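You operate a simulated robot arm through the tools that you are given. There is no shell and no other tool. Be economical: measure what you need, move in short steps, check, and stop when the job is done.

You run a simulated two-armed robot. Do the job below in one go: nothing can be reset, and whatever is moved stays where it is left.

Task
Funnel one scoop of protein into the white bottle and screw its cap on.
Fine: funnel and scoop go back where they lay.

It is judged by the outcome, as a careful person would: the job done as asked, and still so three seconds after it is handed in. It fails if anything else is knocked over, pushed out of place, dropped, spilled or broken. Lids that push on must go on centred and level and be pressed home; caps that screw on are set level and turned clockwise until they are tight.

Robot
Two 7-joint arms with two-finger parallel grippers on one trunk, on a base that drives. Base frame: it is fixed to the floor where the robot stands at the start and does not move with it; the origin is under the middle of the robot, x ahead of it, y to its left, z up; the surface under the hand at the start is at about z = 90. Readings come in cm, rad, newtons and seconds.
The left shoulder is at the start at [5, 16.5, 125.5], the right one opposite. With the tool pointing down near the work surface each hand reaches from about 16 to 68 cm from the robot's upright axis, wherever it stands, measured 20 degrees to its own side. Payload 3.91 kg a hand.
The tool frame of a hand sits at the grasp point between the pads (the TCP): z along the fingers, y along the line on which they close. The tips reach 3 cm beyond it. The gripper opens to 11 cm. The fingers are 2 cm wide and 1 cm thick; the gripper's body (4.8 by 11.2 cm) begins 5.5 cm behind the TCP.
Orientation is that of the tool frame in the base frame, as [roll, pitch, yaw] about the fixed x, y, z axes, in that order (R = Rz(yaw) Ry(pitch) Rx(roll)). With the fingers straight down and closing along the base's y, the tool's x points along the base's -x, its y along +y and its z along -z.

Tools
- The arms move only by the tool nudge_tool. It takes "left_plan", "right_plan" or both (then of equal length, played together; a hand with none holds still); each is a list of rows, each a list of 7 numbers: the turn, a rotation vector about the base's x, y, z in units of 4 degrees (1.0 is 4 degrees), then the shift along the base's x, y, z in units of 40 mm (1.0 is 40 mm), then the closure, from 0 (fully open) to 1 (shut). In form: [[rx, ry, rz, x, y, z, fingers], ...]. A call has 1 to 10 rows; each row shifts and turns the commanded pose from where the row before left it. A call with a number of a shift or a turn outside -1 to 1 is refused whole. Rows are played at 5 a second. More than 5 cm and 0.15 rad between two rows, or a gripper value outside its range, and nothing of the call is played. Where a pose cannot be reached the arm comes as near as it can. A force on the tool above 40 N (or 10 N above the force at the start of the call, whichever is more), or a blocked arm, ends the call early, and 0.2 s more pass. The fingers move at their own pace (about 4.5 cm/s each) and stop on an object; they squeeze with about 30 N. The grip force told is the motor's: it shows also when the fingers shut on nothing. Time passes only in rows, and 0.2 s behind the last, so rows that do not move let the fingers close. The reply holds the time, the measured pose of the TCP, the force on the tool along the base axes, the opening and the grip force, in the units named above and with some noise, with the torque about the TCP (base axes, N m) and any sound that the robot's microphone picked up.
- Cameras (640 x 400 px; columns grow to the right, rows downward): "scene" is now at [11.59, -3.47, 145.66]; the picture's right is [-0.37, -0.93, 0.00], its down [-0.26, 0.10, -0.96] and it looks along [0.89, -0.35, -0.28] (base axes); focal length 214 px, centre (320, 200). "left" rides on the left gripper at [7.2, -1.7, -10.3] in its tool frame; the picture's right is [0.23, 0.97, 0.00], its down [-0.76, 0.18, -0.62] and it looks along [-0.61, 0.14, 0.78] (tool axes); focal length 222 px, centre (320, 200). "right" rides on the right gripper at [7.2, 1.7, -10.3] in its tool frame; the picture's right is [-0.23, 0.97, 0.00], its down [-0.76, -0.18, -0.62] and it looks along [-0.61, -0.14, 0.78] (tool axes); focal length 222 px, centre (320, 200).
- grab_frame(camera): a new picture of that camera. No time passes.
- move_column(by): slides the trunk up (or, below 0, down) by that many cm; the arms and the scene camera ride with it, the base frame stays. It gives what a move gives, with no picture.
- base_move(legs): drives the robot by 1 to 6 legs, each [ahead, left, turn to the left] in cm, cm and rad, along the robot's own axes; the way and the turn of a leg run together, so that a leg with both is an arc; at most 150 cm and 3.142 rad a leg. The arms and the cameras ride along, it lands a little off, and it stops where it bumps. It gives what a move gives.
- aim_head(pan, tilt): turns the head with the scene camera to pan (to the left, within 1.396 rad either way) and tilt (down, from -0.506 to 1.204), counted from straight ahead of the robot. It gives what a move gives.
- point_at(camera, pixels): for up to 12 pixels [column, row] of the newest picture of that camera ("zoom" is the newest enlarged one), the place [x, y, z] in the base frame of the surface seen there, good to about 0.2 cm. No time passes.
- close_up(camera, box): a new picture of the part [left, top, right, bottom] of that camera's present view, enlarged. No time passes.
- close_job(): hands the job in; it is judged then, once.

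Work in short steps. Measure before you move; look again where a grasp or a placing could have gone wrong, and mend it. You have 80 turns and 70 pictures in all, those below and enlarged ones among them. Open the grippers and draw the arms clear of the work before you hand the job in, unless the task says otherwise; then end with one line.

The tools are called after "Request:" as a command line: name --argument value ..., lists and objects as JSON in quotes. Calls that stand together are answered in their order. nudge_tool: Moves the arms, as the interface text tells. Its arguments: {"type":"object","properties":{"left_plan":{"type":"array"},"right_plan":{"type":"array"}},"required":[]} The other tools are called the same way: move_column (by) slides the trunk up or down; base_move (legs) drives the base; aim_head (pan, tilt) turns the head that bears the scene camera; grab_frame (camera) takes a picture; point_at (camera, pixels) gives the place of the surface under pixels of a picture; close_up (camera, box) takes an enlarged picture of a part of a camera's view; close_job () hands the job in.

At the start:

```text
time: 0.0
left_eef_pos: [35.17, 3.33, 142.94]
left_ee_rot: [3.142, -0.001, 3.141]
left_contact_force: [0.0, 0.3, -0.1]
left_ft_torque: [0.0, -0.01, 0.01]
left_opening: 11.0
left_grip_force: 0.0
right_eef_pos: [32.51, -33.68, 137.98]
right_ee_rot: [-3.142, 0.001, 3.141]
right_contact_force: [0.6, 0.1, -0.6]
right_ft_torque: [-0.02, 0.03, 0.0]
right_opening: 10.98
right_grip_force: 0.0
trunk travel left (down, up): [-47.5, 2.8]
robot x, y, heading: [0.03, -0.23, 0.002]
head pan, tilt: [-0.375, 0.284]
```

scene: 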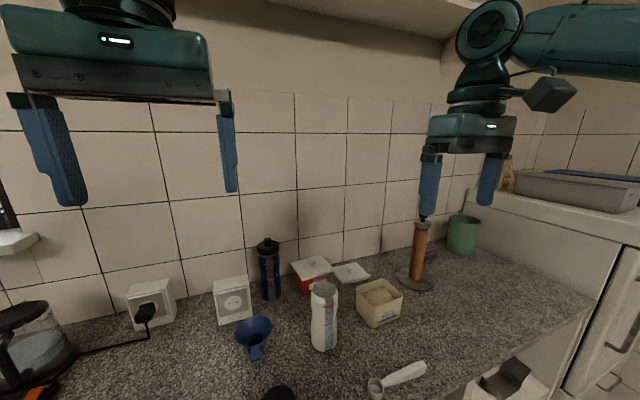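
right: 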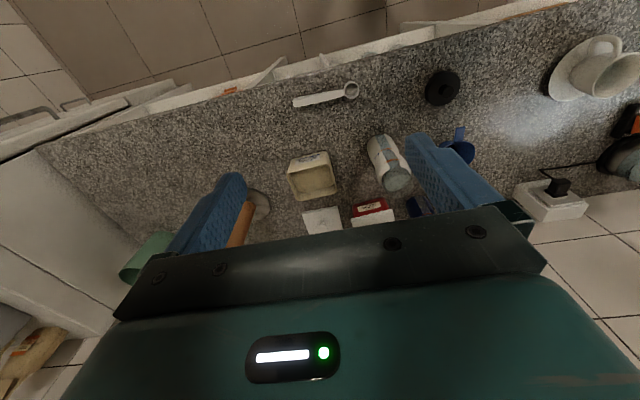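
left: 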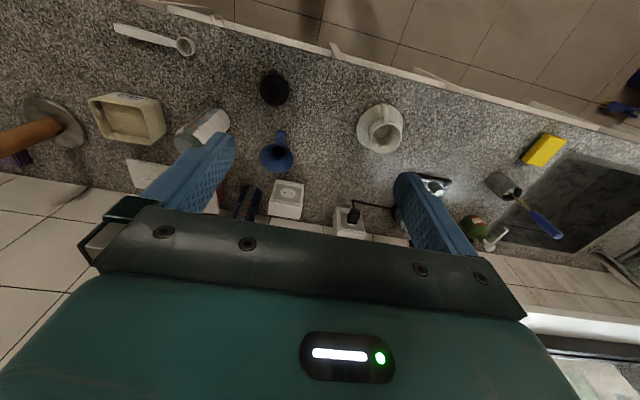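

The pictures show the funnel (255,335), white bottle (324,315), powder box (379,300), scoop (395,380), and a black cap near (280,392) in the scene view. I tilt the head down for a better view.

Request:
aim_head --pan -0.3 --tilt 0.75

Request:
grab_frame --camera "scene"

```text
time: 0.9
left_eef_pos: [35.0, 3.15, 142.9]
left_ee_rot: [3.141, 0.001, -3.141]
left_contact_force: [-0.5, 0.4, 0.3]
left_ft_torque: [0.0, 0.01, 0.02]
left_opening: 11.0
left_grip_force: 0.1
right_eef_pos: [32.42, -33.73, 137.98]
right_ee_rot: [3.141, 0.001, -3.141]
right_contact_force: [0.0, -0.2, 0.6]
right_ft_torque: [0.0, -0.01, 0.02]
right_opening: 11.0
right_grip_force: 0.1
trunk travel left (down, up): [-47.5, 2.8]
robot x, y, heading: [0.14, -0.08, -0.0]
head pan, tilt: [-0.3, 0.75]
```

```text
66 pictures are left
```

scene: 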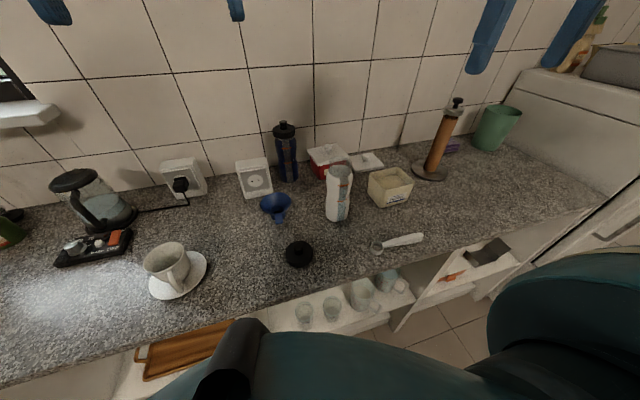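

Everything is on view: funnel (277,205), bottle (339,192), box (390,187), cap (299,254), scoop (395,243). I enlarge the work area.

Request:
close_up --camera "scene" --box '[240, 140, 440, 275]'

```text
2.96 times, centred on (340, 208) of scene
```

zoom: 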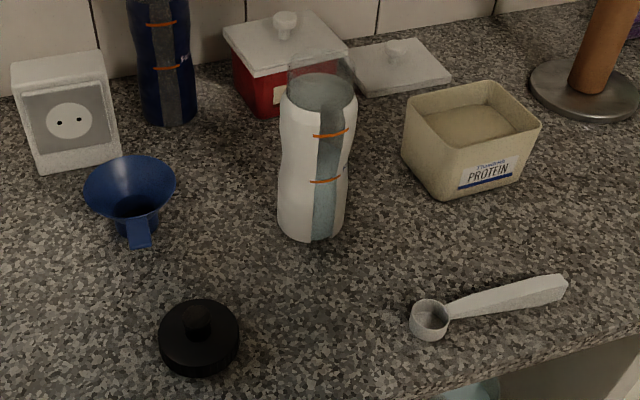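

The zoom shows each part clearly; I measure key points: funnel rim and tab, bottle, cap, scoop, box.

Request:
point_at --camera "zoom" --pixels '[[88, 190], [175, 185], [130, 163], [130, 210], [140, 225], [142, 243], [135, 200], [140, 262], [200, 345], [198, 310], [162, 340], [238, 340]]'

Request:
point_at --camera "zoom" --pixels '[[411, 318], [448, 318], [430, 302], [430, 320], [430, 338], [455, 307], [500, 297], [560, 278], [566, 290], [540, 290], [470, 315], [600, 300]]'

Request:
point_at --camera "zoom" --pixels '[[318, 76], [282, 95], [355, 95], [318, 110], [290, 62], [320, 55], [350, 60], [315, 150], [310, 200], [310, 236], [280, 215], [344, 210]]'

Request:
point_at --camera "zoom" --pixels '[[408, 103], [488, 84], [538, 125], [457, 149], [470, 125], [440, 120], [500, 120], [452, 198], [405, 160], [525, 175], [318, 95], [470, 105]]'

```text
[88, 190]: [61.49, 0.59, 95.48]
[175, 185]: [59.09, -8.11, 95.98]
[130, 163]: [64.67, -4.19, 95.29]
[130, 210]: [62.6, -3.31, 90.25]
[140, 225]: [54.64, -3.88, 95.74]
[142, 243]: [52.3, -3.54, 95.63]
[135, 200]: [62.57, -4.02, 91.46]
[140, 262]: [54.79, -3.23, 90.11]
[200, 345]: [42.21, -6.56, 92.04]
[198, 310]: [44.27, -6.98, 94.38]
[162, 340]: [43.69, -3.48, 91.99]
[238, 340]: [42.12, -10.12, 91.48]
```

```text
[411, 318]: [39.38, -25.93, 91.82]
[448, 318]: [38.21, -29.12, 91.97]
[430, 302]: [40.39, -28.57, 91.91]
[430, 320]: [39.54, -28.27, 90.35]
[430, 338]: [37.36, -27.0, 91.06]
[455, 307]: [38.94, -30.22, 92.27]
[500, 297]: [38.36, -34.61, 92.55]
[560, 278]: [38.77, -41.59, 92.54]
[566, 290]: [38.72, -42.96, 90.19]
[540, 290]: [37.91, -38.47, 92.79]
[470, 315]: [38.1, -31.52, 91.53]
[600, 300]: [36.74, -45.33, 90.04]
```

```text
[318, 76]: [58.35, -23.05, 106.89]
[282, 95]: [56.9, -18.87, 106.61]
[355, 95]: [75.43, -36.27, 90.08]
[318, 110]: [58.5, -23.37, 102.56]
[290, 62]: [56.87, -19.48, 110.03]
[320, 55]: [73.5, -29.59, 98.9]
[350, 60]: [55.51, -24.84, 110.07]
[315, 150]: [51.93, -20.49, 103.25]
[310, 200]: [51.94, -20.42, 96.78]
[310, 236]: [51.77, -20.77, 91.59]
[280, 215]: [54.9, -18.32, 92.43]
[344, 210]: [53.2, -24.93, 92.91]
```

```text
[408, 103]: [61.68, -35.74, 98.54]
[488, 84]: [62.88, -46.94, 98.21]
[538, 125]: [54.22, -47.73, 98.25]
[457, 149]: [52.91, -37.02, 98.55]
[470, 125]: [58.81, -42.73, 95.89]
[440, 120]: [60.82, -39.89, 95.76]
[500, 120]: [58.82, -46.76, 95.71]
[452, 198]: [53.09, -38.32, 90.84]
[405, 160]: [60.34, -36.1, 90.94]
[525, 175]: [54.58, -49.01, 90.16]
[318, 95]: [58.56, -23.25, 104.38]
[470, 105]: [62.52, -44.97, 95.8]
```

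Funnel: centre about (60.3,-3.9), rim z≈95.6, tab towards -x to x≈52. Bottle: centre about (55.3,-22), top 110. Scoop: cup (39,-27.5), handle along -y to -42.5. Box surface z≈95.8. I bring the left hand above the funnel tab, and the right above the scoop handle while turning it 90°.

Request:
nudge_tool --left_plan '[[0, 0, 0, 0.5, -0.19, -0.9, 0], [0, 0, 0, 0.5, -0.19, -0.9, 0], [0, 0, 0, 0.5, -0.19, -0.9, 0], [0, 0, 0, 0.5, -0.19, -0.9, 0], [0, 0, 0, 0.5, -0.19, -0.9, 0], [0, 0, 0, 0.5, -0.19, -0.9, 0], [0, 0, 0, 0.5, -0.19, -0.9, 0], [0, 0, 0, 0.5, -0.19, -0.9, 0], [0, 0, 0, 0.5, -0.19, -0.9, 0], [0, 0, 0, 0, 0, 0, 0]]' --right_plan '[[0, 0, 1, 0.15, -0.1, -0.4, 0], [0, 0, 1, 0.15, -0.1, -0.4, 0], [0, 0, 1, 0.15, -0.1, -0.4, 0], [0, 0, 1, 0.15, -0.1, -0.4, 0], [0, 0, 1, 0.15, -0.1, -0.4, 0], [0, 0, 1, 0.15, -0.1, -0.4, 0], [0, 0, 1, 0.15, -0.1, -0.4, 0], [0, 0, 1, 0.15, -0.1, -0.4, 0], [0, 0, 1, 0.15, -0.1, -0.4, 0], [0, 0, 1, 0.15, -0.1, -0.4, 0]]'

Request:
nudge_tool --right_plan '[[0, 0, 1, 0, 0, -0.4, 0], [0, 0, 1, 0, 0, -0.4, 0], [0, 0, 1, 0, 0, -0.4, 0], [0, 0, 1, 0, 0, -0.4, 0], [0, 0, 1, 0, 0, -0.4, 0], [0, 0, 1, 0, 0, -0.4, 0], [0, 0, 1, 0, 0, -0.4, 0], [0, 0, 1, 0, 0, -0.4, 0], [0, 0, 1, 0, 0, -0.4, 0], [0, 0, 1, 0, 0, -0.4, 0]]'

Request:
grab_frame --camera "left"

Request:
grab_frame --camera "right"

```text
time: 3.1
left_eef_pos: [53.11, -3.71, 110.53]
left_ee_rot: [-3.141, 0.0, -3.141]
left_contact_force: [-0.6, -0.3, 0.4]
left_ft_torque: [-0.01, -0.02, 0.0]
left_opening: 10.99
left_grip_force: 0.1
right_eef_pos: [38.52, -37.85, 122.04]
right_ee_rot: [-3.141, 0.001, -2.443]
right_contact_force: [0.8, 0.2, 0.1]
right_ft_torque: [-0.01, -0.02, -0.03]
right_opening: 10.99
right_grip_force: 0.1
trunk travel left (down, up): [-47.5, 2.8]
robot x, y, heading: [0.16, 0.08, 0.001]
head pan, tilt: [-0.3, 0.75]
```

```text
time: 5.3
left_eef_pos: [53.03, -3.69, 110.54]
left_ee_rot: [3.141, 0.0, 3.141]
left_contact_force: [-0.5, 0.0, -0.1]
left_ft_torque: [0.03, 0.01, 0.02]
left_opening: 11.01
left_grip_force: 0.1
right_eef_pos: [38.43, -37.74, 106.05]
right_ee_rot: [3.14, -0.001, -1.744]
right_contact_force: [1.2, 0.0, 0.8]
right_ft_torque: [0.02, 0.01, 0.02]
right_opening: 11.02
right_grip_force: 0.0
trunk travel left (down, up): [-47.5, 2.8]
robot x, y, heading: [-0.02, -0.0, 0.0]
head pan, tilt: [-0.3, 0.75]
```

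```text
64 pictures are left
```

left: 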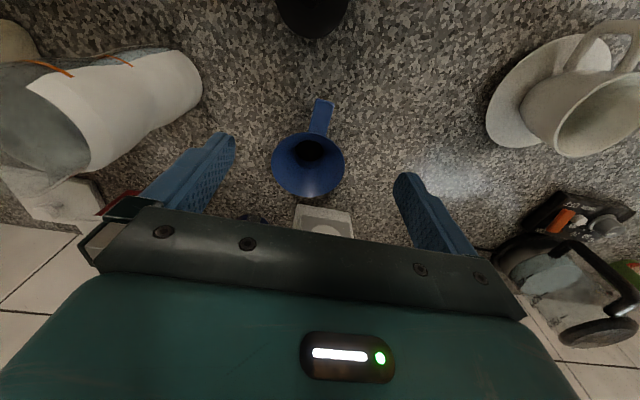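

```text
63 pictures are left
```

right: 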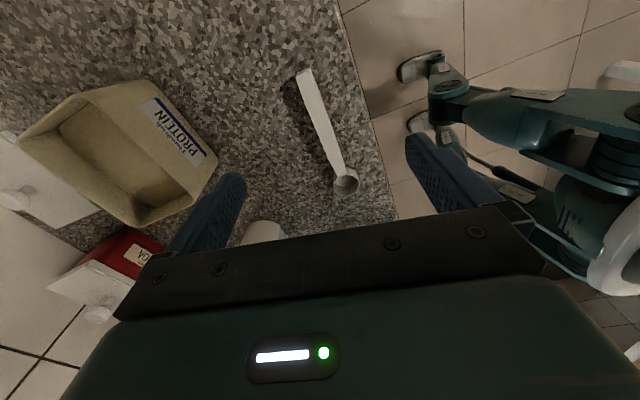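

Left view shows the tab from (318,135) to (324,102); right view shows the scoop from (305,70) to (345,182). Measure both.

Request:
point_at --camera "left" --pixels '[[323, 102], [314, 118], [330, 120], [320, 130], [308, 134], [273, 165], [343, 165], [308, 192], [308, 150]]'

Request:
point_at --camera "right" --pixels '[[297, 76], [310, 71], [308, 100], [321, 97], [325, 140], [335, 138], [335, 160], [343, 158], [335, 182], [358, 182], [346, 193], [346, 174]]'

Request:
close_up --camera "left" --box '[240, 80, 400, 210]'

Request:
close_up --camera "right" --box '[250, 50, 410, 210]'

```text
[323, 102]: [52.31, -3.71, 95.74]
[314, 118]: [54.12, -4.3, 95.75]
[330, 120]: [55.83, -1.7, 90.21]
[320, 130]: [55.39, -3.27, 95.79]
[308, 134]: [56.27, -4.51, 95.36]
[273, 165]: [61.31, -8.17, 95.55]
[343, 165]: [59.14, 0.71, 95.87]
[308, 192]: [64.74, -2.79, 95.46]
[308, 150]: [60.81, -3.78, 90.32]
```

```text
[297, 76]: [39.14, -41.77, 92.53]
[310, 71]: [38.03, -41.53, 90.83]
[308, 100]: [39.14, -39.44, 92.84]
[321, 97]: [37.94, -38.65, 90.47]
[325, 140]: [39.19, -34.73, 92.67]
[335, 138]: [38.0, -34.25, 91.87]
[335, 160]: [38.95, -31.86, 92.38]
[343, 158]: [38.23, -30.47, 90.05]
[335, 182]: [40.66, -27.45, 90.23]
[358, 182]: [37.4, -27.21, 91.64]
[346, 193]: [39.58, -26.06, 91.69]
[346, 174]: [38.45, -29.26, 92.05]
```

```text
3.08 times, centred on (320, 145) of left
```

zoom: 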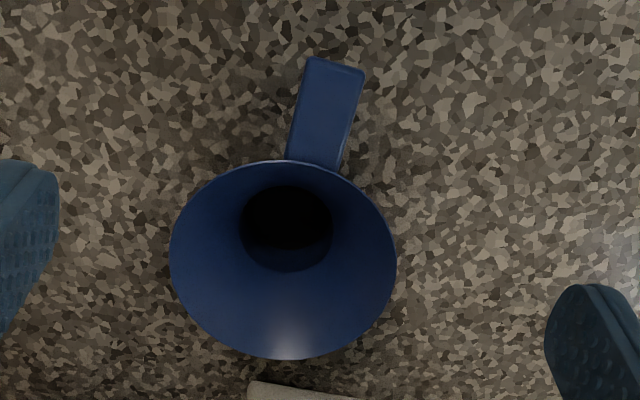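

```text
2.50 times, centred on (330, 130) of right
```

zoom: 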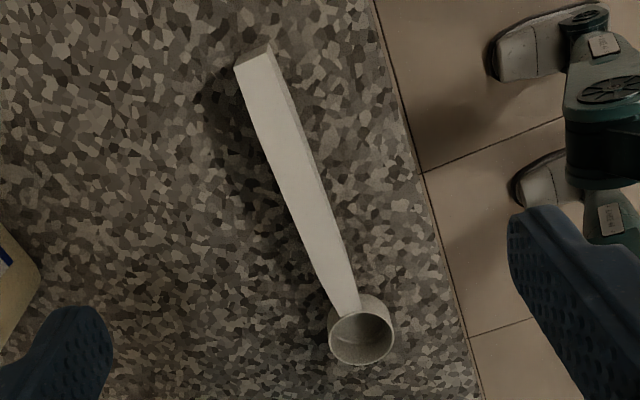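

Tab centre is about (53.6,-3.65,95.7), handle centre about (38.6,-38), top 92.7. I lower both hands to the grasps and finish the right hand's turn.

Request:
nudge_tool --left_plan '[[0, 0, 0, 0.02, 0, -0.6, 0], [0, 0, 0, 0.02, 0, -0.6, 0], [0, 0, 0, 0.02, 0, -0.6, 0], [0, 0, 0, 0.02, 0, -0.6, 0], [0, 0, 0, 0.02, 0, -0.6, 0], [0, 0, 0, 0, 0, -0.6, 0], [0, 0, 0, 0, 0, 0, 0]]' --right_plan '[[0, 0, 0.83, 0.01, -0.02, -0.5, 0], [0, 0, 0.83, 0.01, -0.02, -0.5, 0], [0, 0, 0.82, 0.01, -0.02, -0.5, 0], [0, 0, 0, 0, 0, -0.5, 0], [0, 0, 0, 0, 0, -0.5, 0], [0, 0, 0, 0, 0, -0.5, 0], [0, 0, 0, 0, 0, 0, 0]]'

Request:
grab_frame --camera "left"

Request:
grab_frame --camera "right"

```text
time: 6.9
left_eef_pos: [53.38, -3.64, 96.14]
left_ee_rot: [3.141, -0.001, 3.141]
left_contact_force: [0.5, 1.2, -0.2]
left_ft_torque: [0.01, 0.0, 0.02]
left_opening: 10.98
left_grip_force: 0.0
right_eef_pos: [38.78, -38.07, 94.05]
right_ee_rot: [-3.14, 0.0, -1.573]
right_contact_force: [-0.3, 0.5, 0.3]
right_ft_torque: [-0.01, 0.02, -0.02]
right_opening: 11.01
right_grip_force: 0.1
trunk travel left (down, up): [-47.5, 2.8]
robot x, y, heading: [-0.19, 0.27, -0.002]
head pan, tilt: [-0.3, 0.75]
```

```text
60 pictures are left
```

left: 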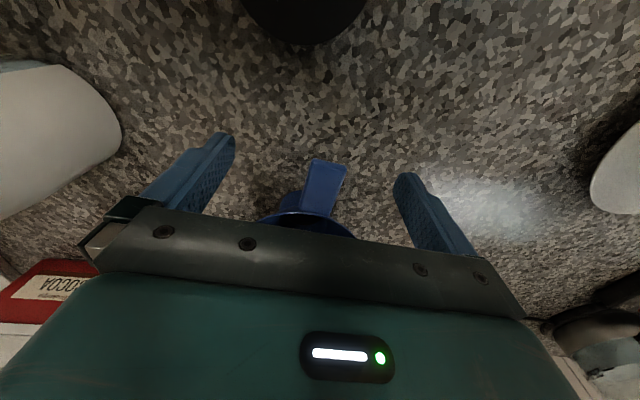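

```text
59 pictures are left
```

right: 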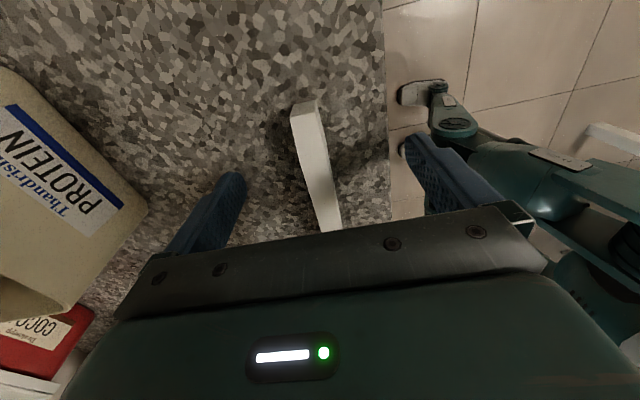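

Both are straddling their targets. Left lowers 3 mm and closes on the tab; right lowers 6 mm and closes on the handle.

Request:
nudge_tool --left_plan '[[0, 0, 0, 0, 0, -0.08, 0], [0, 0, 0, 0, 0, 0, 1], [0, 0, 0, 0, 0, 0, 1], [0, 0, 0, 0, 0, 0, 1], [0, 0, 0, 0, 0, 0, 1], [0, 0, 0, 0, 0, 0, 1], [0, 0, 0, 0, 0, 0, 1], [0, 0, 0, 0, 0, 0, 1], [0, 0, 0, 0, 0, 0, 1]]' --right_plan '[[0, 0, 0, -0.05, 0, -0.15, 0], [0, 0, 0, 0, 0, 0, 1], [0, 0, 0, 0, 0, 0, 1], [0, 0, 0, 0, 0, 0, 1], [0, 0, 0, 0, 0, 0, 1], [0, 0, 0, 0, 0, 0, 1], [0, 0, 0, 0, 0, 0, 1], [0, 0, 0, 0, 0, 0, 1], [0, 0, 0, 0, 0, 0, 1]]'

Request:
grab_frame --camera "scene"

```text
time: 8.9
left_eef_pos: [53.4, -3.55, 95.89]
left_ee_rot: [-3.141, 0.0, -3.14]
left_contact_force: [1.0, 0.1, 0.7]
left_ft_torque: [0.01, 0.0, -0.03]
left_opening: 2.1
left_grip_force: 30.2
right_eef_pos: [38.48, -37.99, 93.48]
right_ee_rot: [-3.141, 0.0, -1.572]
right_contact_force: [-0.5, 0.9, 0.1]
right_ft_torque: [0.03, 0.02, 0.0]
right_opening: 1.5
right_grip_force: 29.6
trunk travel left (down, up): [-47.5, 2.8]
robot x, y, heading: [-0.24, -0.28, -0.001]
head pan, tilt: [-0.3, 0.75]
```

```text
58 pictures are left
```

scene: 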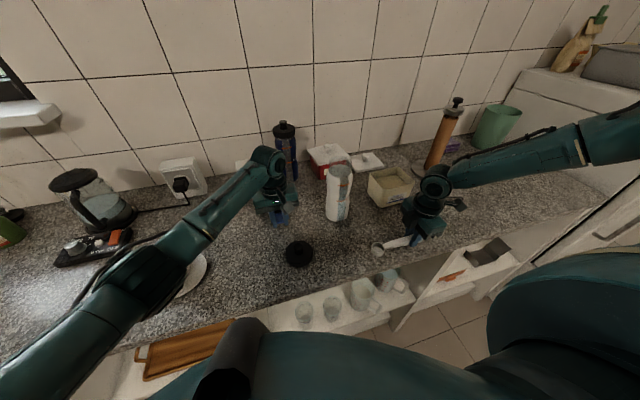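

Both grips hold (2.1 cm tab, 1.5 cm handle). I lift the funnel straight up 23 cm and the scoop 8 cm.

Request:
nudge_tool --left_plan '[[0, 0, 0, 0, 0, 0.5, 1], [0, 0, 0, 0, 0, 1, 1], [0, 0, 0, 0, 0, 1, 1], [0, 0, 0, 0, 0, 1, 1], [0, 0, 0, 0, 0, 1, 1], [0, 0, 0, 0, 0, 1, 1], [0, 0, 0, 0, 0, 0.25, 1]]' --right_plan '[[0, 0, 0, 0, 0, 0.2, 1], [0, 0, 0, 0, 0, 0.3, 1], [0, 0, 0, 0, 0, 0.5, 1], [0, 0, 0, 0, 0, 0.5, 1], [0, 0, 0, 0, 0, 0.5, 1], [0, 0, 0, 0, 0, 0, 1], [0, 0, 0, 0, 0, 0, 1]]'

Request:
grab_frame --camera "scene"

Request:
grab_frame --camera "right"

```text
time: 10.5
left_eef_pos: [53.49, -3.49, 118.92]
left_ee_rot: [-3.142, 0.001, -3.141]
left_contact_force: [-0.1, 0.7, 0.6]
left_ft_torque: [-0.03, 0.02, 0.0]
left_opening: 0.02
left_grip_force: 30.3
right_eef_pos: [38.38, -37.98, 101.48]
right_ee_rot: [3.141, -0.001, -1.572]
right_contact_force: [0.5, 0.4, 0.3]
right_ft_torque: [0.02, -0.01, 0.0]
right_opening: 0.0
right_grip_force: 29.6
trunk travel left (down, up): [-47.5, 2.8]
robot x, y, heading: [-0.42, -0.4, -0.001]
head pan, tilt: [-0.3, 0.75]
```

```text
57 pictures are left
```

scene: 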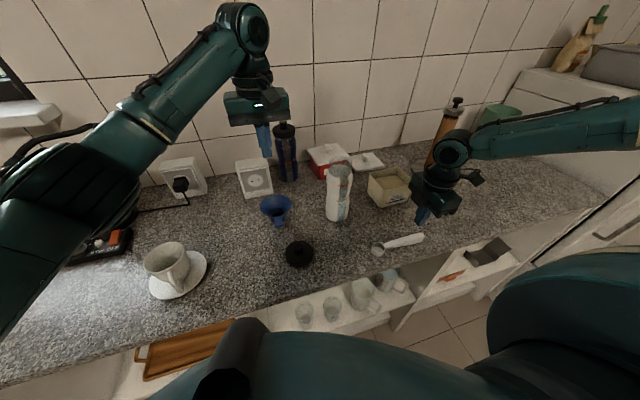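

```text
56 pictures are left
```

right: 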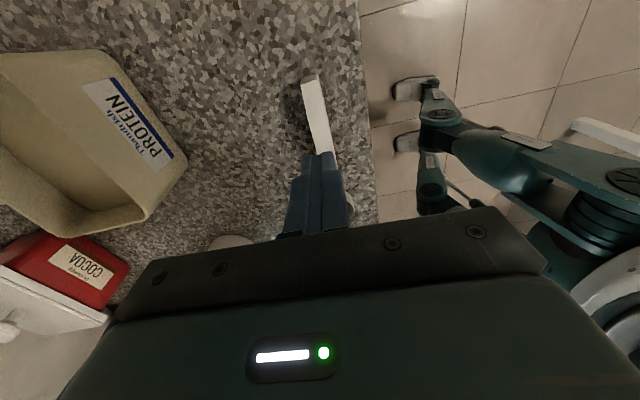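

The fingers are shut on nothing: both objects slipped and stay on the counter. I check whether they moved before retrying slower.

Request:
close_up --camera "scene" --box '[240, 140, 440, 275]'

Request:
point_at --camera "zoom" --pixels '[[88, 190], [175, 190], [130, 170], [140, 225], [142, 240], [135, 243], [150, 240], [448, 318], [430, 302], [455, 307], [500, 297], [540, 290]]'

```text
2.96 times, centred on (340, 208) of scene
```

zoom: 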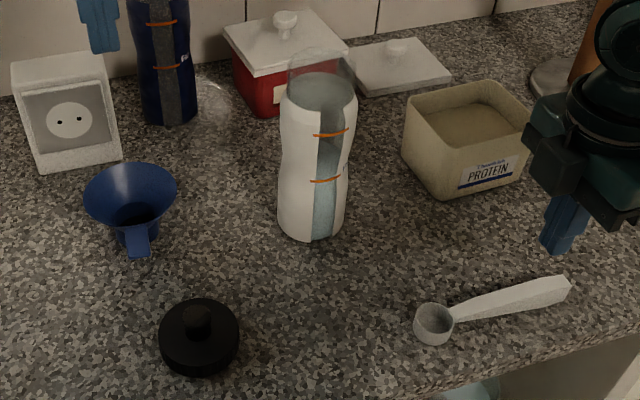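

```text
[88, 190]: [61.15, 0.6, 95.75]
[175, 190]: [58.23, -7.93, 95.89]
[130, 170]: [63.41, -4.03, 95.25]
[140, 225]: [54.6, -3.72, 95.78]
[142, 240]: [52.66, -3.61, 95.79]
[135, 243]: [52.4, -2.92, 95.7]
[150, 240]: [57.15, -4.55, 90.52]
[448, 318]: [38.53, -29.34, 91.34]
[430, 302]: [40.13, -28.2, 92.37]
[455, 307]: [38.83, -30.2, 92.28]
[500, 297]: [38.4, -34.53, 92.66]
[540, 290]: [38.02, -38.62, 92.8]
```

They shifted only by a few mm. I return to the same grasps with open fingers, then will close and inspect before lifting slowly.

Request:
nudge_tool --left_plan '[[0, 0, 0, 0, 0, 0, 0], [0, 0, 0, 0, 0, 0, 0], [0, 0, 0, 0, 0, 0, 0], [0, 0, 0, 0, 0, -0.9, 0], [0, 0, 0, 0, 0, -0.9, 0], [0, 0, 0, 0, 0, -1, 0], [0, 0, 0, 0, 0, -1, 0], [0, 0, 0, 0, 0, -1, 0], [0, 0, 0, 0, 0, -0.95, 0], [0, 0, 0, 0, 0, 0, 0]]' --right_plan '[[0, 0, 0, 0, 0, 0, 0], [0, 0, 0, 0, 0, 0, 0], [0, 0, 0, 0, 0, 0, 0], [0, 0, 0, 0, 0, -0.3, 0], [0, 0, 0, 0, 0, -0.3, 0], [0, 0, 0, 0, 0, -0.3, 0], [0, 0, 0, 0, 0, -0.4, 0], [0, 0, 0, 0, 0, -0.4, 0], [0, 0, 0, 0, 0, -0.35, 0], [0, 0, 0, 0, 0, 0, 0]]'

Request:
nudge_tool --left_plan '[[0, 0, 0, 0, 0, 0, 1], [0, 0, 0, 0, 0, 0, 1], [0, 0, 0, 0, 0, 0, 1], [0, 0, 0, 0, 0, 0, 1], [0, 0, 0, 0, 0, 0, 1], [0, 0, 0, 0, 0, 0, 1], [0, 0, 0, 0, 0, 0, 1], [0, 0, 0, 0, 0, 0, 1], [0, 0, 0, 0, 0, 0, 1], [0, 0, 0, 0, 0, 0, 1]]' --right_plan '[[0, 0, 0, 0, 0, 0, 1], [0, 0, 0, 0, 0, 0, 1], [0, 0, 0, 0, 0, 0, 1], [0, 0, 0, 0, 0, 0, 1], [0, 0, 0, 0, 0, 0, 1], [0, 0, 0, 0, 0, 0, 1], [0, 0, 0, 0, 0, 0, 1], [0, 0, 0, 0, 0, 0, 1], [0, 0, 0, 0, 0, 0, 1], [0, 0, 0, 0, 0, 0, 1]]'

Request:
close_up --camera "left" --box '[220, 80, 420, 260]'

Request:
close_up --camera "right" --box '[220, 80, 420, 260]'

```text
time: 12.7
left_eef_pos: [53.48, -3.72, 95.82]
left_ee_rot: [-3.139, -0.001, 3.142]
left_contact_force: [0.3, -0.1, 0.2]
left_ft_torque: [0.01, 0.02, 0.03]
left_opening: 11.02
left_grip_force: 0.1
right_eef_pos: [38.41, -38.01, 93.14]
right_ee_rot: [3.14, 0.0, -1.574]
right_contact_force: [-1.0, -1.1, -0.4]
right_ft_torque: [0.0, 0.0, 0.02]
right_opening: 10.96
right_grip_force: 0.1
trunk travel left (down, up): [-47.5, 2.8]
robot x, y, heading: [0.13, -0.01, -0.001]
head pan, tilt: [-0.3, 0.75]
```

```text
time: 14.9
left_eef_pos: [53.55, -3.72, 95.86]
left_ee_rot: [3.14, -0.001, 3.141]
left_contact_force: [0.4, 0.2, 0.4]
left_ft_torque: [-0.01, -0.03, 0.0]
left_opening: 2.07
left_grip_force: 30.0
right_eef_pos: [38.52, -37.97, 93.12]
right_ee_rot: [-3.141, -0.002, -1.572]
right_contact_force: [-0.3, 0.3, 0.5]
right_ft_torque: [0.01, -0.02, 0.05]
right_opening: 1.48
right_grip_force: 30.1
trunk travel left (down, up): [-47.5, 2.8]
robot x, y, heading: [0.56, 0.16, 0.0]
head pan, tilt: [-0.3, 0.75]
```

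```text
2.22 times, centred on (320, 170) of left
```

zoom: 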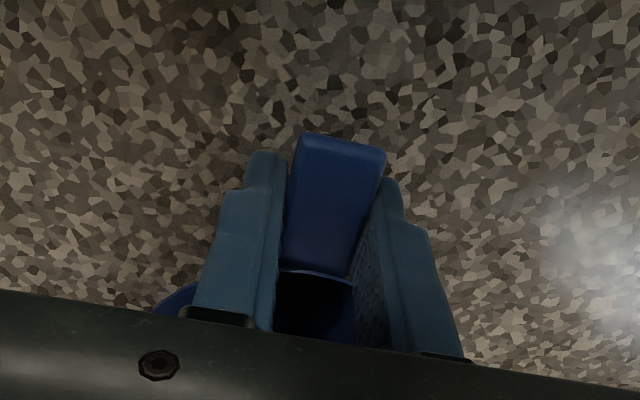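

```text
2.22 times, centred on (320, 170) of right
```

zoom: 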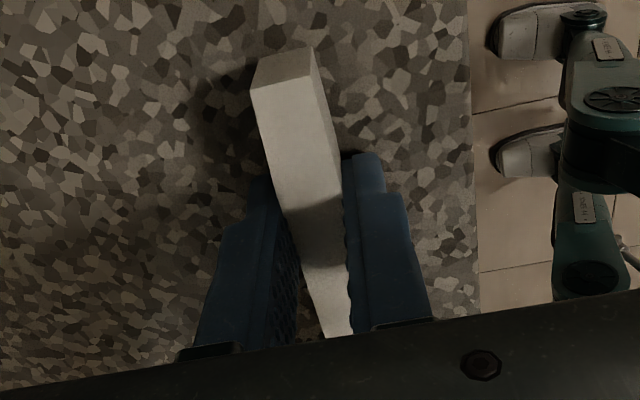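

Both grips look sound in the enlargements. I lift slowly, 4 mm a row, and watch the opening.

Request:
nudge_tool --left_plan '[[0, 0, 0, 0, 0, 0.03, 1], [0, 0, 0, 0, 0, 0.05, 1], [0, 0, 0, 0, 0, 0.1, 1], [0, 0, 0, 0, 0, 0.1, 1], [0, 0, 0, 0, 0, 0.1, 1], [0, 0, 0, 0, 0, 0.1, 1]]' --right_plan '[[0, 0, 0, 0, 0, 0.03, 1], [0, 0, 0, 0, 0, 0.05, 1], [0, 0, 0, 0, 0, 0.1, 1], [0, 0, 0, 0, 0, 0.1, 1], [0, 0, 0, 0, 0, 0.1, 1], [0, 0, 0, 0, 0, 0.1, 1]]'

Request:
grab_frame --camera "scene"

```text
time: 16.3
left_eef_pos: [53.43, -3.57, 97.69]
left_ee_rot: [-3.141, -0.001, -3.14]
left_contact_force: [-0.1, 0.5, -0.9]
left_ft_torque: [-0.02, 0.01, -0.01]
left_opening: 2.09
left_grip_force: 29.7
right_eef_pos: [38.4, -37.94, 95.05]
right_ee_rot: [-3.141, 0.0, -1.573]
right_contact_force: [0.1, -0.2, 0.1]
right_ft_torque: [-0.02, -0.01, -0.02]
right_opening: 1.51
right_grip_force: 30.2
trunk travel left (down, up): [-47.5, 2.8]
robot x, y, heading: [-0.25, -0.26, 0.001]
head pan, tilt: [-0.3, 0.75]
```

```text
52 pictures are left
```

scene: 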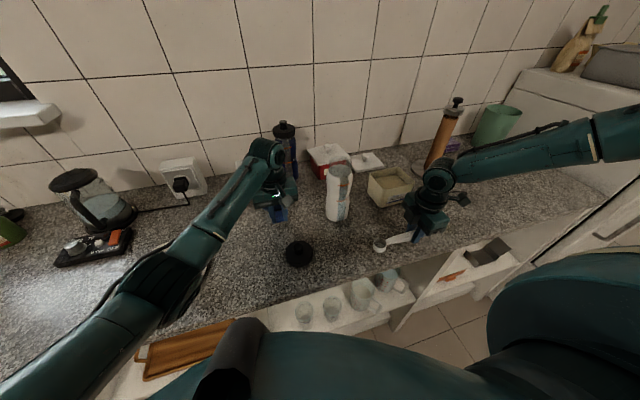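

Both are held now (2.09 and 1.51 cm); gentle ramps are the key. I raise the funnel with a ramped motion.

Request:
nudge_tool --left_plan '[[0, 0, 0, 0, 0, 0.15, 1], [0, 0, 0, 0, 0, 0.3, 1], [0, 0, 0, 0, 0, 0.45, 1], [0, 0, 0, 0, 0, 0.6, 1], [0, 0, 0, 0, 0, 0.7, 1], [0, 0, 0, 0, 0, 0.7, 1], [0, 0, 0, 0, 0, 0.7, 1], [0, 0, 0, 0, 0, 0.7, 1], [0, 0, 0, 0, 0, 0.5, 1], [0, 0, 0, 0, 0, 0.25, 1]]'

Request:
grab_frame --camera "scene"

```text
time: 18.5
left_eef_pos: [53.36, -3.75, 117.89]
left_ee_rot: [3.141, -0.001, -3.141]
left_contact_force: [-0.2, -1.0, 0.0]
left_ft_torque: [0.03, -0.01, 0.02]
left_opening: 2.07
left_grip_force: 29.7
right_eef_pos: [38.46, -37.99, 95.08]
right_ee_rot: [3.142, 0.002, -1.572]
right_contact_force: [0.4, 0.6, -0.1]
right_ft_torque: [-0.02, -0.01, -0.01]
right_opening: 1.49
right_grip_force: 30.0
trunk travel left (down, up): [-47.5, 2.8]
robot x, y, heading: [0.14, -0.25, -0.003]
head pan, tilt: [-0.3, 0.75]
```

```text
51 pictures are left
```

scene: 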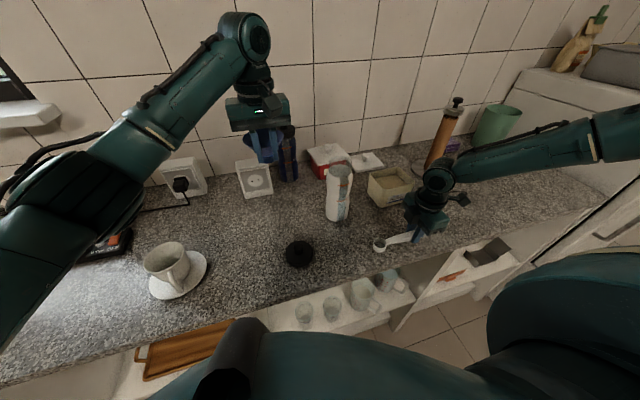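

The funnel is up and held at (264,145). I zoom onto the funnel and bottle to find their exact centres.

Request:
close_up --camera "scene" --box '[220, 115, 370, 230]'

```text
3.48 times, centred on (295, 172) of scene
```

zoom: 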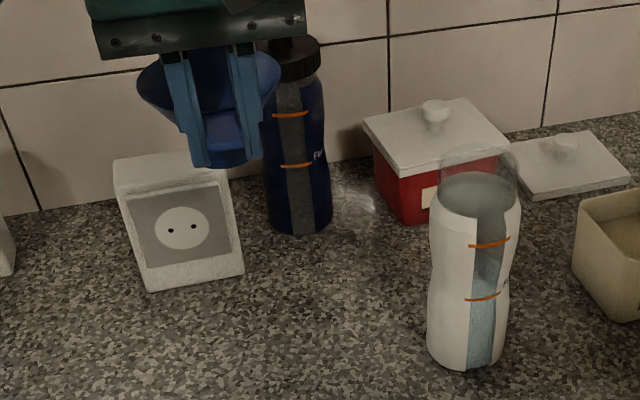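

I measure the bottle neck edges, body edges, and funnel rim edges.

Request:
point_at --camera "zoom" --pixels '[[438, 195], [520, 200], [479, 215], [479, 173], [442, 162], [515, 165], [480, 147], [450, 180], [430, 345], [505, 340], [465, 368], [479, 190]]'

Request:
point_at --camera "zoom" --pixels '[[139, 88], [279, 80], [222, 115], [222, 60], [208, 165], [245, 160], [225, 150], [155, 100], [270, 95]]'

```text
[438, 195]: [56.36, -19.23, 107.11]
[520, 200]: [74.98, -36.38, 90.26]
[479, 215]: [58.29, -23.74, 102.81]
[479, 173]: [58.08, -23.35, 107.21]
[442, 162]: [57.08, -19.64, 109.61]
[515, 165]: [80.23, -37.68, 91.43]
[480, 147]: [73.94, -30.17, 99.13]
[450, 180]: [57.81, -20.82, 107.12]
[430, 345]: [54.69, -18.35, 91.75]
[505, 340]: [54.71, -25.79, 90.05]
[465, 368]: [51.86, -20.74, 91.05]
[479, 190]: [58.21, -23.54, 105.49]
```

```text
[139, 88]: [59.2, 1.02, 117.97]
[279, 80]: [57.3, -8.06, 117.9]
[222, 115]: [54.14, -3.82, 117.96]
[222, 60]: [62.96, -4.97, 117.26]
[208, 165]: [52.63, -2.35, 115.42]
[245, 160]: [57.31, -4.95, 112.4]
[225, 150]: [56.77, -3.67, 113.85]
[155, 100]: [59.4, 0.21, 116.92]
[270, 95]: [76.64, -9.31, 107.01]
```

Bottle axis about (55.1,-22.1), neck inner radius ≈3.1; funnel centre about 6.5 cm ahead of the left TCP. I move the funnel over the bottle with a ramp, a little higher.

Request:
nudge_tool --left_plan '[[0, 0, 0, -0.15, -0.1, 0.1, 1], [0, 0, 0, -0.3, -0.25, 0.15, 1], [0, 0, 0, -0.3, -0.45, 0.1, 1], [0, 0, 0, -0.25, -0.65, 0, 1], [0, 0, 0, -0.15, -0.75, 0, 1], [0, 0, 0, -0.05, -0.75, 0, 1], [0, 0, 0, 0, -0.7, 0, 1], [0, 0, 0, 0, -0.5, 0, 1], [0, 0, 0, 0, -0.3, 0, 1], [0, 0, 0, 0, -0.15, 0, 1]]'

Request:
close_up --camera "scene" --box '[260, 100, 440, 230]'

Request:
grab_frame --camera "left"

```text
time: 20.7
left_eef_pos: [48.85, -15.44, 118.62]
left_ee_rot: [-3.14, 0.001, 3.14]
left_contact_force: [-1.1, 0.3, 0.2]
left_ft_torque: [0.0, 0.02, 0.0]
left_opening: 2.1
left_grip_force: 29.9
left hand out of reach, approached as far as the arm can: row 6, 7, 8, 9, 10
right_eef_pos: [38.33, -38.11, 95.18]
right_ee_rot: [-3.142, 0.0, -1.573]
right_contact_force: [1.2, 0.8, -0.9]
right_ft_torque: [0.01, 0.02, 0.0]
right_opening: 1.49
right_grip_force: 30.1
trunk travel left (down, up): [-47.5, 2.8]
robot x, y, heading: [0.18, -0.09, 0.003]
head pan, tilt: [-0.3, 0.75]
```

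```text
3.08 times, centred on (350, 165) of scene
```

zoom: 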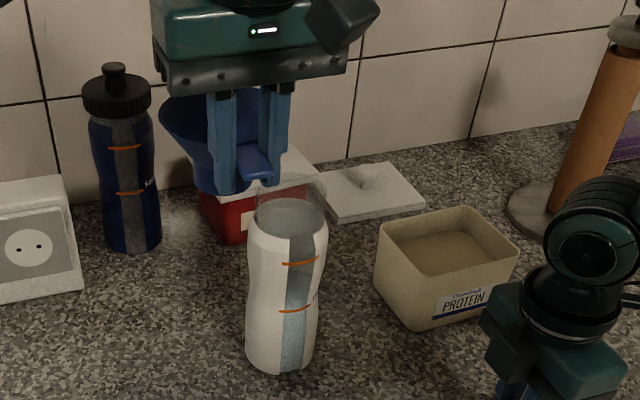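

```text
48 pictures are left
```

left: 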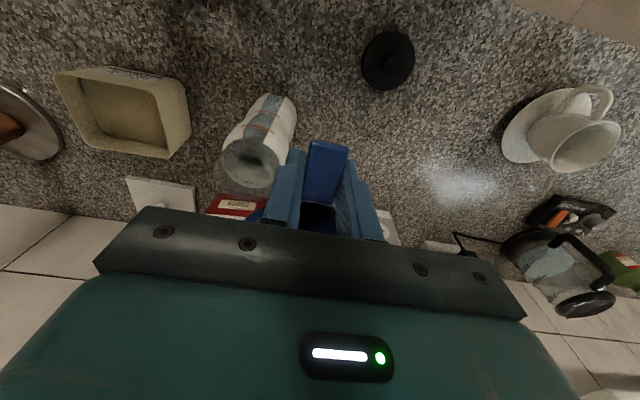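

The left hand can't reach further right in this orientation. Turning the hand clockwise about the vertical lets it come in diagonally with the funnel reaching over the bottle; I turn 40° first.

Request:
nudge_tool --left_plan '[[0, 0, -0.3, 0, 0, 0, 1], [0, 0, -0.6, 0, 0, 0, 1], [0, 0, -1, 0, 0, 0, 1], [0, 0, -1, 0, 0, 0, 1], [0, 0, -1, 0, 0, 0, 1], [0, 0, -1, 0, 0, 0, 1], [0, 0, -1, 0, 0, 0, 1], [0, 0, -1, 0, 0, 0, 1], [0, 0, -1, 0, 0, 0, 1], [0, 0, -0.6, 0, 0, 0, 1]]'

Request:
close_up --camera "scene" --box '[260, 100, 440, 230]'

```text
time: 22.9
left_eef_pos: [48.88, -15.53, 118.59]
left_ee_rot: [-3.142, -0.001, 2.546]
left_contact_force: [-0.7, -0.1, 0.1]
left_ft_torque: [0.0, 0.0, -0.01]
left_opening: 2.13
left_grip_force: 30.0
right_eef_pos: [38.41, -37.99, 95.19]
right_ee_rot: [-3.141, -0.001, -1.575]
right_contact_force: [-0.6, 0.1, 0.2]
right_ft_torque: [-0.01, -0.01, -0.03]
right_opening: 1.51
right_grip_force: 29.7
trunk travel left (down, up): [-47.5, 2.8]
robot x, y, heading: [0.02, -0.12, -0.003]
head pan, tilt: [-0.3, 0.75]
```

```text
3.08 times, centred on (350, 165) of scene
```

zoom: 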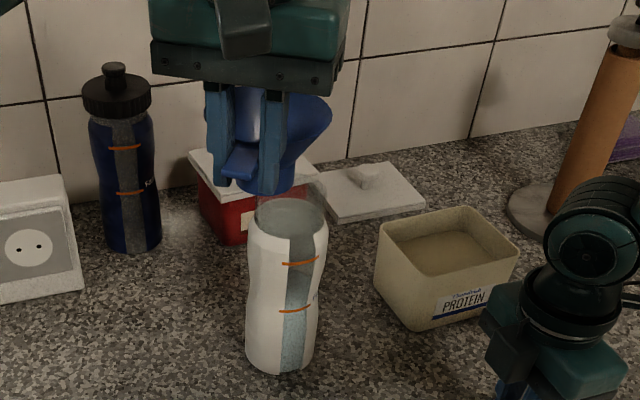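

The funnel swung well; its centre is near (54.3,-19.2). I turn 26° more and shift slightly so the centre lands at (55.1,-22.1).

Request:
nudge_tool --left_plan '[[0, 0, -0.4, 0.03, 0, 0, 1], [0, 0, -0.8, 0.08, -0.03, 0, 1], [0, 0, -0.9, 0.1, -0.03, 0, 1], [0, 0, -0.9, 0.1, -0.03, 0, 1], [0, 0, -0.9, 0.1, -0.03, 0, 1], [0, 0, -0.9, 0.1, -0.03, 0, 1], [0, 0, -0.9, 0.1, -0.03, 0, 1], [0, 0, -0.5, 0.1, -0.03, 0, 1], [0, 0, -0.3, 0.03, -0.03, 0, 1], [0, 0, 0, 0, 0, 0, 1]]'

Request:
close_up --camera "scene" --box '[260, 100, 440, 230]'

Request:
grab_frame --camera "left"

```text
time: 25.1
left_eef_pos: [52.98, -12.16, 118.57]
left_ee_rot: [3.141, 0.003, 2.094]
left_contact_force: [0.4, -0.1, 0.0]
left_ft_torque: [0.04, 0.05, 0.0]
left_opening: 2.11
left_grip_force: 30.2
left hand out of reach, approached as far as the arm can: row 2, 3, 4, 5, 6, 7, 8
right_eef_pos: [38.43, -37.95, 95.23]
right_ee_rot: [-3.141, 0.0, -1.571]
right_contact_force: [0.3, 0.1, -0.7]
right_ft_torque: [-0.02, 0.0, -0.01]
right_opening: 1.49
right_grip_force: 30.6
trunk travel left (down, up): [-47.5, 2.8]
robot x, y, heading: [-0.49, -0.36, 0.001]
head pan, tilt: [-0.3, 0.75]
```

```text
3.08 times, centred on (350, 165) of scene
```

zoom: 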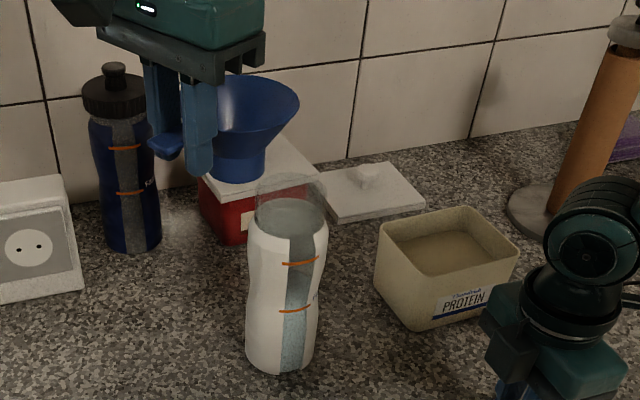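

```text
45 pictures are left
```

left: 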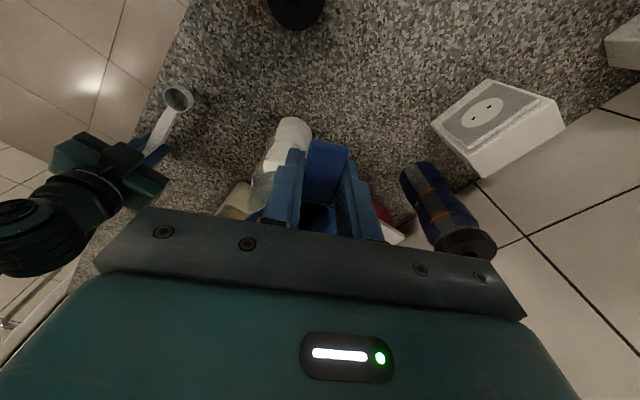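

The limit is radial reach from the left shoulder, so I will drive the robot to the right. First I pull the left hand slightly back and up, then drive 10 cm right.

Request:
nudge_tool --left_plan '[[0, 0, 0, -0.1, 0.05, 0.05, 1], [0, 0, 0, -0.2, 0.1, 0.15, 1], [0, 0, 0, -0.3, 0.15, 0.2, 1], [0, 0, 0, -0.3, 0.1, 0.1, 1], [0, 0, 0, -0.2, 0, 0.05, 1], [0, 0, 0, -0.1, 0, 0, 1]]'

Request:
base_move --legs '[[0, -10, 0]]'

Request:
aim_head --pan -0.15 --tilt 0.85

Request:
grab_frame --camera "scene"

```text
time: 26.5
left_eef_pos: [48.26, -10.52, 120.95]
left_ee_rot: [3.141, 0.0, 2.094]
left_contact_force: [0.0, 0.1, 0.0]
left_ft_torque: [0.01, 0.05, -0.03]
left_opening: 2.1
left_grip_force: 30.2
right_eef_pos: [38.51, -38.11, 95.15]
right_ee_rot: [-3.141, 0.001, -1.573]
right_contact_force: [0.1, 0.1, 1.0]
right_ft_torque: [0.03, 0.05, 0.01]
right_opening: 1.51
right_grip_force: 30.2
trunk travel left (down, up): [-47.5, 2.8]
robot x, y, heading: [-0.21, 0.02, -0.003]
head pan, tilt: [-0.3, 0.75]
```

```text
time: 28.1
left_eef_pos: [48.26, -20.63, 120.79]
left_ee_rot: [-3.141, 0.001, 2.095]
left_contact_force: [-0.1, -0.3, 0.6]
left_ft_torque: [0.04, 0.01, 0.0]
left_opening: 2.11
left_grip_force: 30.0
right_eef_pos: [38.37, -47.98, 95.06]
right_ee_rot: [3.141, 0.0, -1.572]
right_contact_force: [1.1, -0.2, 0.7]
right_ft_torque: [0.01, 0.03, 0.02]
right_opening: 1.51
right_grip_force: 30.3
trunk travel left (down, up): [-47.5, 2.8]
robot x, y, heading: [0.33, -10.27, -0.003]
head pan, tilt: [-0.3, 0.75]
```

```text
time: 28.8
left_eef_pos: [48.25, -20.53, 120.74]
left_ee_rot: [-3.141, -0.001, 2.094]
left_contact_force: [-0.2, -0.9, 0.3]
left_ft_torque: [0.01, 0.02, -0.01]
left_opening: 2.07
left_grip_force: 30.5
right_eef_pos: [38.37, -47.93, 95.13]
right_ee_rot: [3.14, -0.001, -1.573]
right_contact_force: [0.7, -0.4, 0.2]
right_ft_torque: [-0.05, 0.03, 0.02]
right_opening: 1.5
right_grip_force: 30.1
trunk travel left (down, up): [-47.5, 2.8]
robot x, y, heading: [0.2, -9.95, 0.0]
head pan, tilt: [-0.15, 0.85]
```

```text
44 pictures are left
```

scene: 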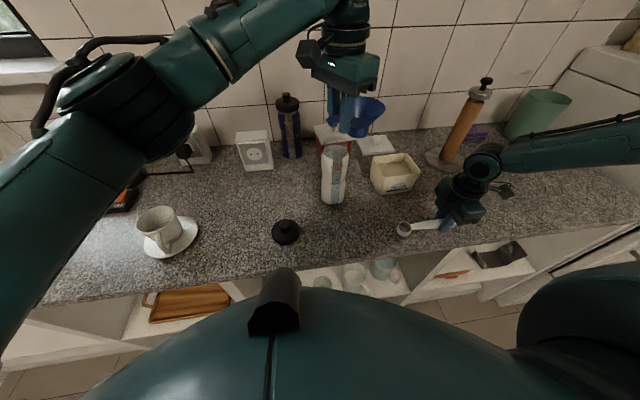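

Funnel is still held. I shift the left hand (+3.6,+4.1) cm so its centre comes over the bottle at z 121.

Request:
nudge_tool --left_plan '[[0, 0, 0, 0.1, 0.12, 0, 1], [0, 0, 0, 0.2, 0.23, 0, 1], [0, 0, 0, 0.25, 0.28, 0, 1], [0, 0, 0, 0.2, 0.23, 0, 1], [0, 0, 0, 0.1, 0.12, 0, 1], [0, 0, 0, 0.05, 0.05, 0, 1]]'

Request:
close_up --camera "scene" --box '[250, 80, 430, 210]'

```text
time: 30.1
left_eef_pos: [51.7, -16.39, 120.83]
left_ee_rot: [-3.142, -0.002, 2.094]
left_contact_force: [0.3, 0.3, -0.5]
left_ft_torque: [0.0, 0.01, -0.01]
left_opening: 2.07
left_grip_force: 29.7
right_eef_pos: [38.48, -47.84, 95.07]
right_ee_rot: [3.141, 0.0, -1.572]
right_contact_force: [-0.5, -0.3, -0.8]
right_ft_torque: [-0.02, -0.04, 0.0]
right_opening: 1.5
right_grip_force: 30.0
trunk travel left (down, up): [-47.5, 2.8]
robot x, y, heading: [-0.19, -9.95, 0.003]
head pan, tilt: [-0.15, 0.85]
```

```text
3.08 times, centred on (340, 145) of scene
```

zoom: 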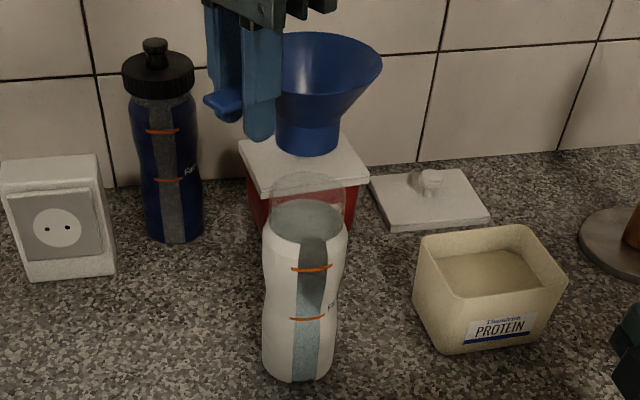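

The spout is nearly as wide as the neck, so centring must be accurate. I measure the spout bottom and neck in the zoom.

Request:
point_at --camera "zoom" --pixels '[[276, 135], [339, 135], [308, 155], [308, 140], [300, 120], [274, 200], [345, 200], [308, 172], [308, 210], [308, 202], [266, 250], [345, 250]]'

Request:
point_at --camera "zoom" --pixels '[[381, 62], [330, 35], [345, 92], [285, 35], [270, 225], [300, 240], [340, 230], [278, 195], [278, 185], [300, 378], [330, 365], [266, 365]]'

Request:
close_up --camera "scene" --box '[300, 90, 370, 150]'

```text
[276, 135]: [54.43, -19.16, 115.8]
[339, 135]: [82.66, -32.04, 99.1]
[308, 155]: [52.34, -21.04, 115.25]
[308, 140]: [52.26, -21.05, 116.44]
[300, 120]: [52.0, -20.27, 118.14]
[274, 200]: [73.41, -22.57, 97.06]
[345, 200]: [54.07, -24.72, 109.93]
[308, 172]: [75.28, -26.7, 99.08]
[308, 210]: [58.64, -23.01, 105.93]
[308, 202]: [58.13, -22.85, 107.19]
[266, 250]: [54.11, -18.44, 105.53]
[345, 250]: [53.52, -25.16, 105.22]
```

```text
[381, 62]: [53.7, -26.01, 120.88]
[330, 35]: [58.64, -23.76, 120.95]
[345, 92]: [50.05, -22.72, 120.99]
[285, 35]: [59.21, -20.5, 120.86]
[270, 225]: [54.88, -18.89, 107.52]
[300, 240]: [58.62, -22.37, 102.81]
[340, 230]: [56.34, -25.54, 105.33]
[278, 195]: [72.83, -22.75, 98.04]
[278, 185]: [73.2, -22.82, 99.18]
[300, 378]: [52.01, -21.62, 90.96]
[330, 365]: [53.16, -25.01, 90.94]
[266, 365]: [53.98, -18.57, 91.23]
```

```text
6.67 times, centred on (335, 120) of scene
```

zoom: 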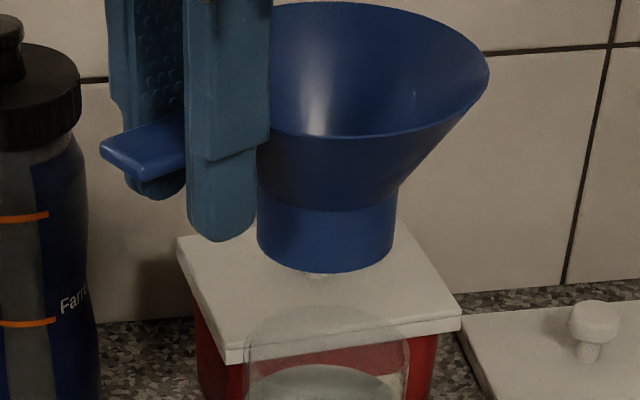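

Spout outer Ø≈5.0 at centre (54.6,-21.6); neck Ø≈6.3 at (55.05,-22.0), top ≈110. I correct by (+0.45,-0.4) and lower 4 cm to just above the neck, then check.

Request:
nudge_tool --left_plan '[[0, 0, 0, 0.05, -0.05, 0, 1], [0, 0, 0, 0.06, -0.05, -0.1, 1], [0, 0, 0, 0, 0, -0.2, 1], [0, 0, 0, 0, 0, -0.25, 1], [0, 0, 0, 0, 0, -0.25, 1], [0, 0, 0, 0, 0, -0.15, 1], [0, 0, 0, 0, 0, -0.05, 1]]'

Request:
close_up --camera "scene" --box '[290, 90, 380, 165]'

```text
time: 31.8
left_eef_pos: [52.29, -16.97, 116.92]
left_ee_rot: [3.141, 0.0, 2.094]
left_contact_force: [-0.2, -0.7, -0.5]
left_ft_torque: [0.02, -0.01, -0.02]
left_opening: 2.1
left_grip_force: 30.0
right_eef_pos: [38.41, -48.0, 95.11]
right_ee_rot: [3.141, -0.001, -1.573]
right_contact_force: [0.3, 0.1, -0.4]
right_ft_torque: [0.01, -0.01, 0.0]
right_opening: 1.53
right_grip_force: 30.1
trunk travel left (down, up): [-47.5, 2.8]
robot x, y, heading: [0.08, -10.34, 0.003]
head pan, tilt: [-0.15, 0.85]
```

```text
5.33 times, centred on (335, 128) of scene
```

zoom: 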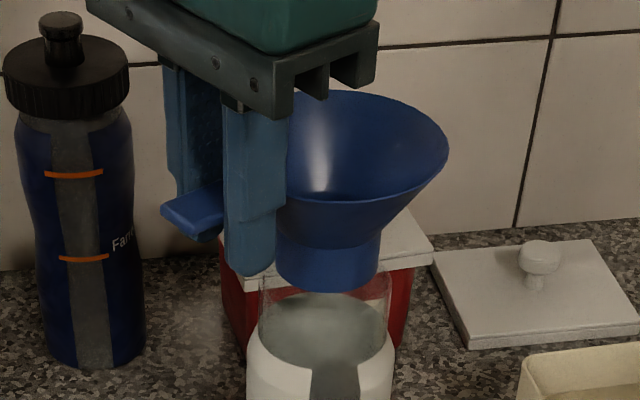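

Laterally aligned (spout centre col 328 vs neck 326). I measure depth: spout front bottom, and neck edges.

Request:
point_at --camera "zoom" --pixels '[[328, 291], [328, 285], [300, 286], [355, 287], [263, 300], [388, 300], [388, 315], [265, 285], [325, 305], [445, 150], [400, 105], [340, 200]]'

```text
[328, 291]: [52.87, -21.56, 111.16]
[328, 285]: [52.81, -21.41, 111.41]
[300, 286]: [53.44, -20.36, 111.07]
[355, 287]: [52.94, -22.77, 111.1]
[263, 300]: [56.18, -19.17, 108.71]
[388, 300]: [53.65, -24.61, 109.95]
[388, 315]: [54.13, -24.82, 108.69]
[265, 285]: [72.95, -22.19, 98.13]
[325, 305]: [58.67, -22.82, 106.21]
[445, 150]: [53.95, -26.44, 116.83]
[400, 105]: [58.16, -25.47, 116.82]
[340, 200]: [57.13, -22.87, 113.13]
```

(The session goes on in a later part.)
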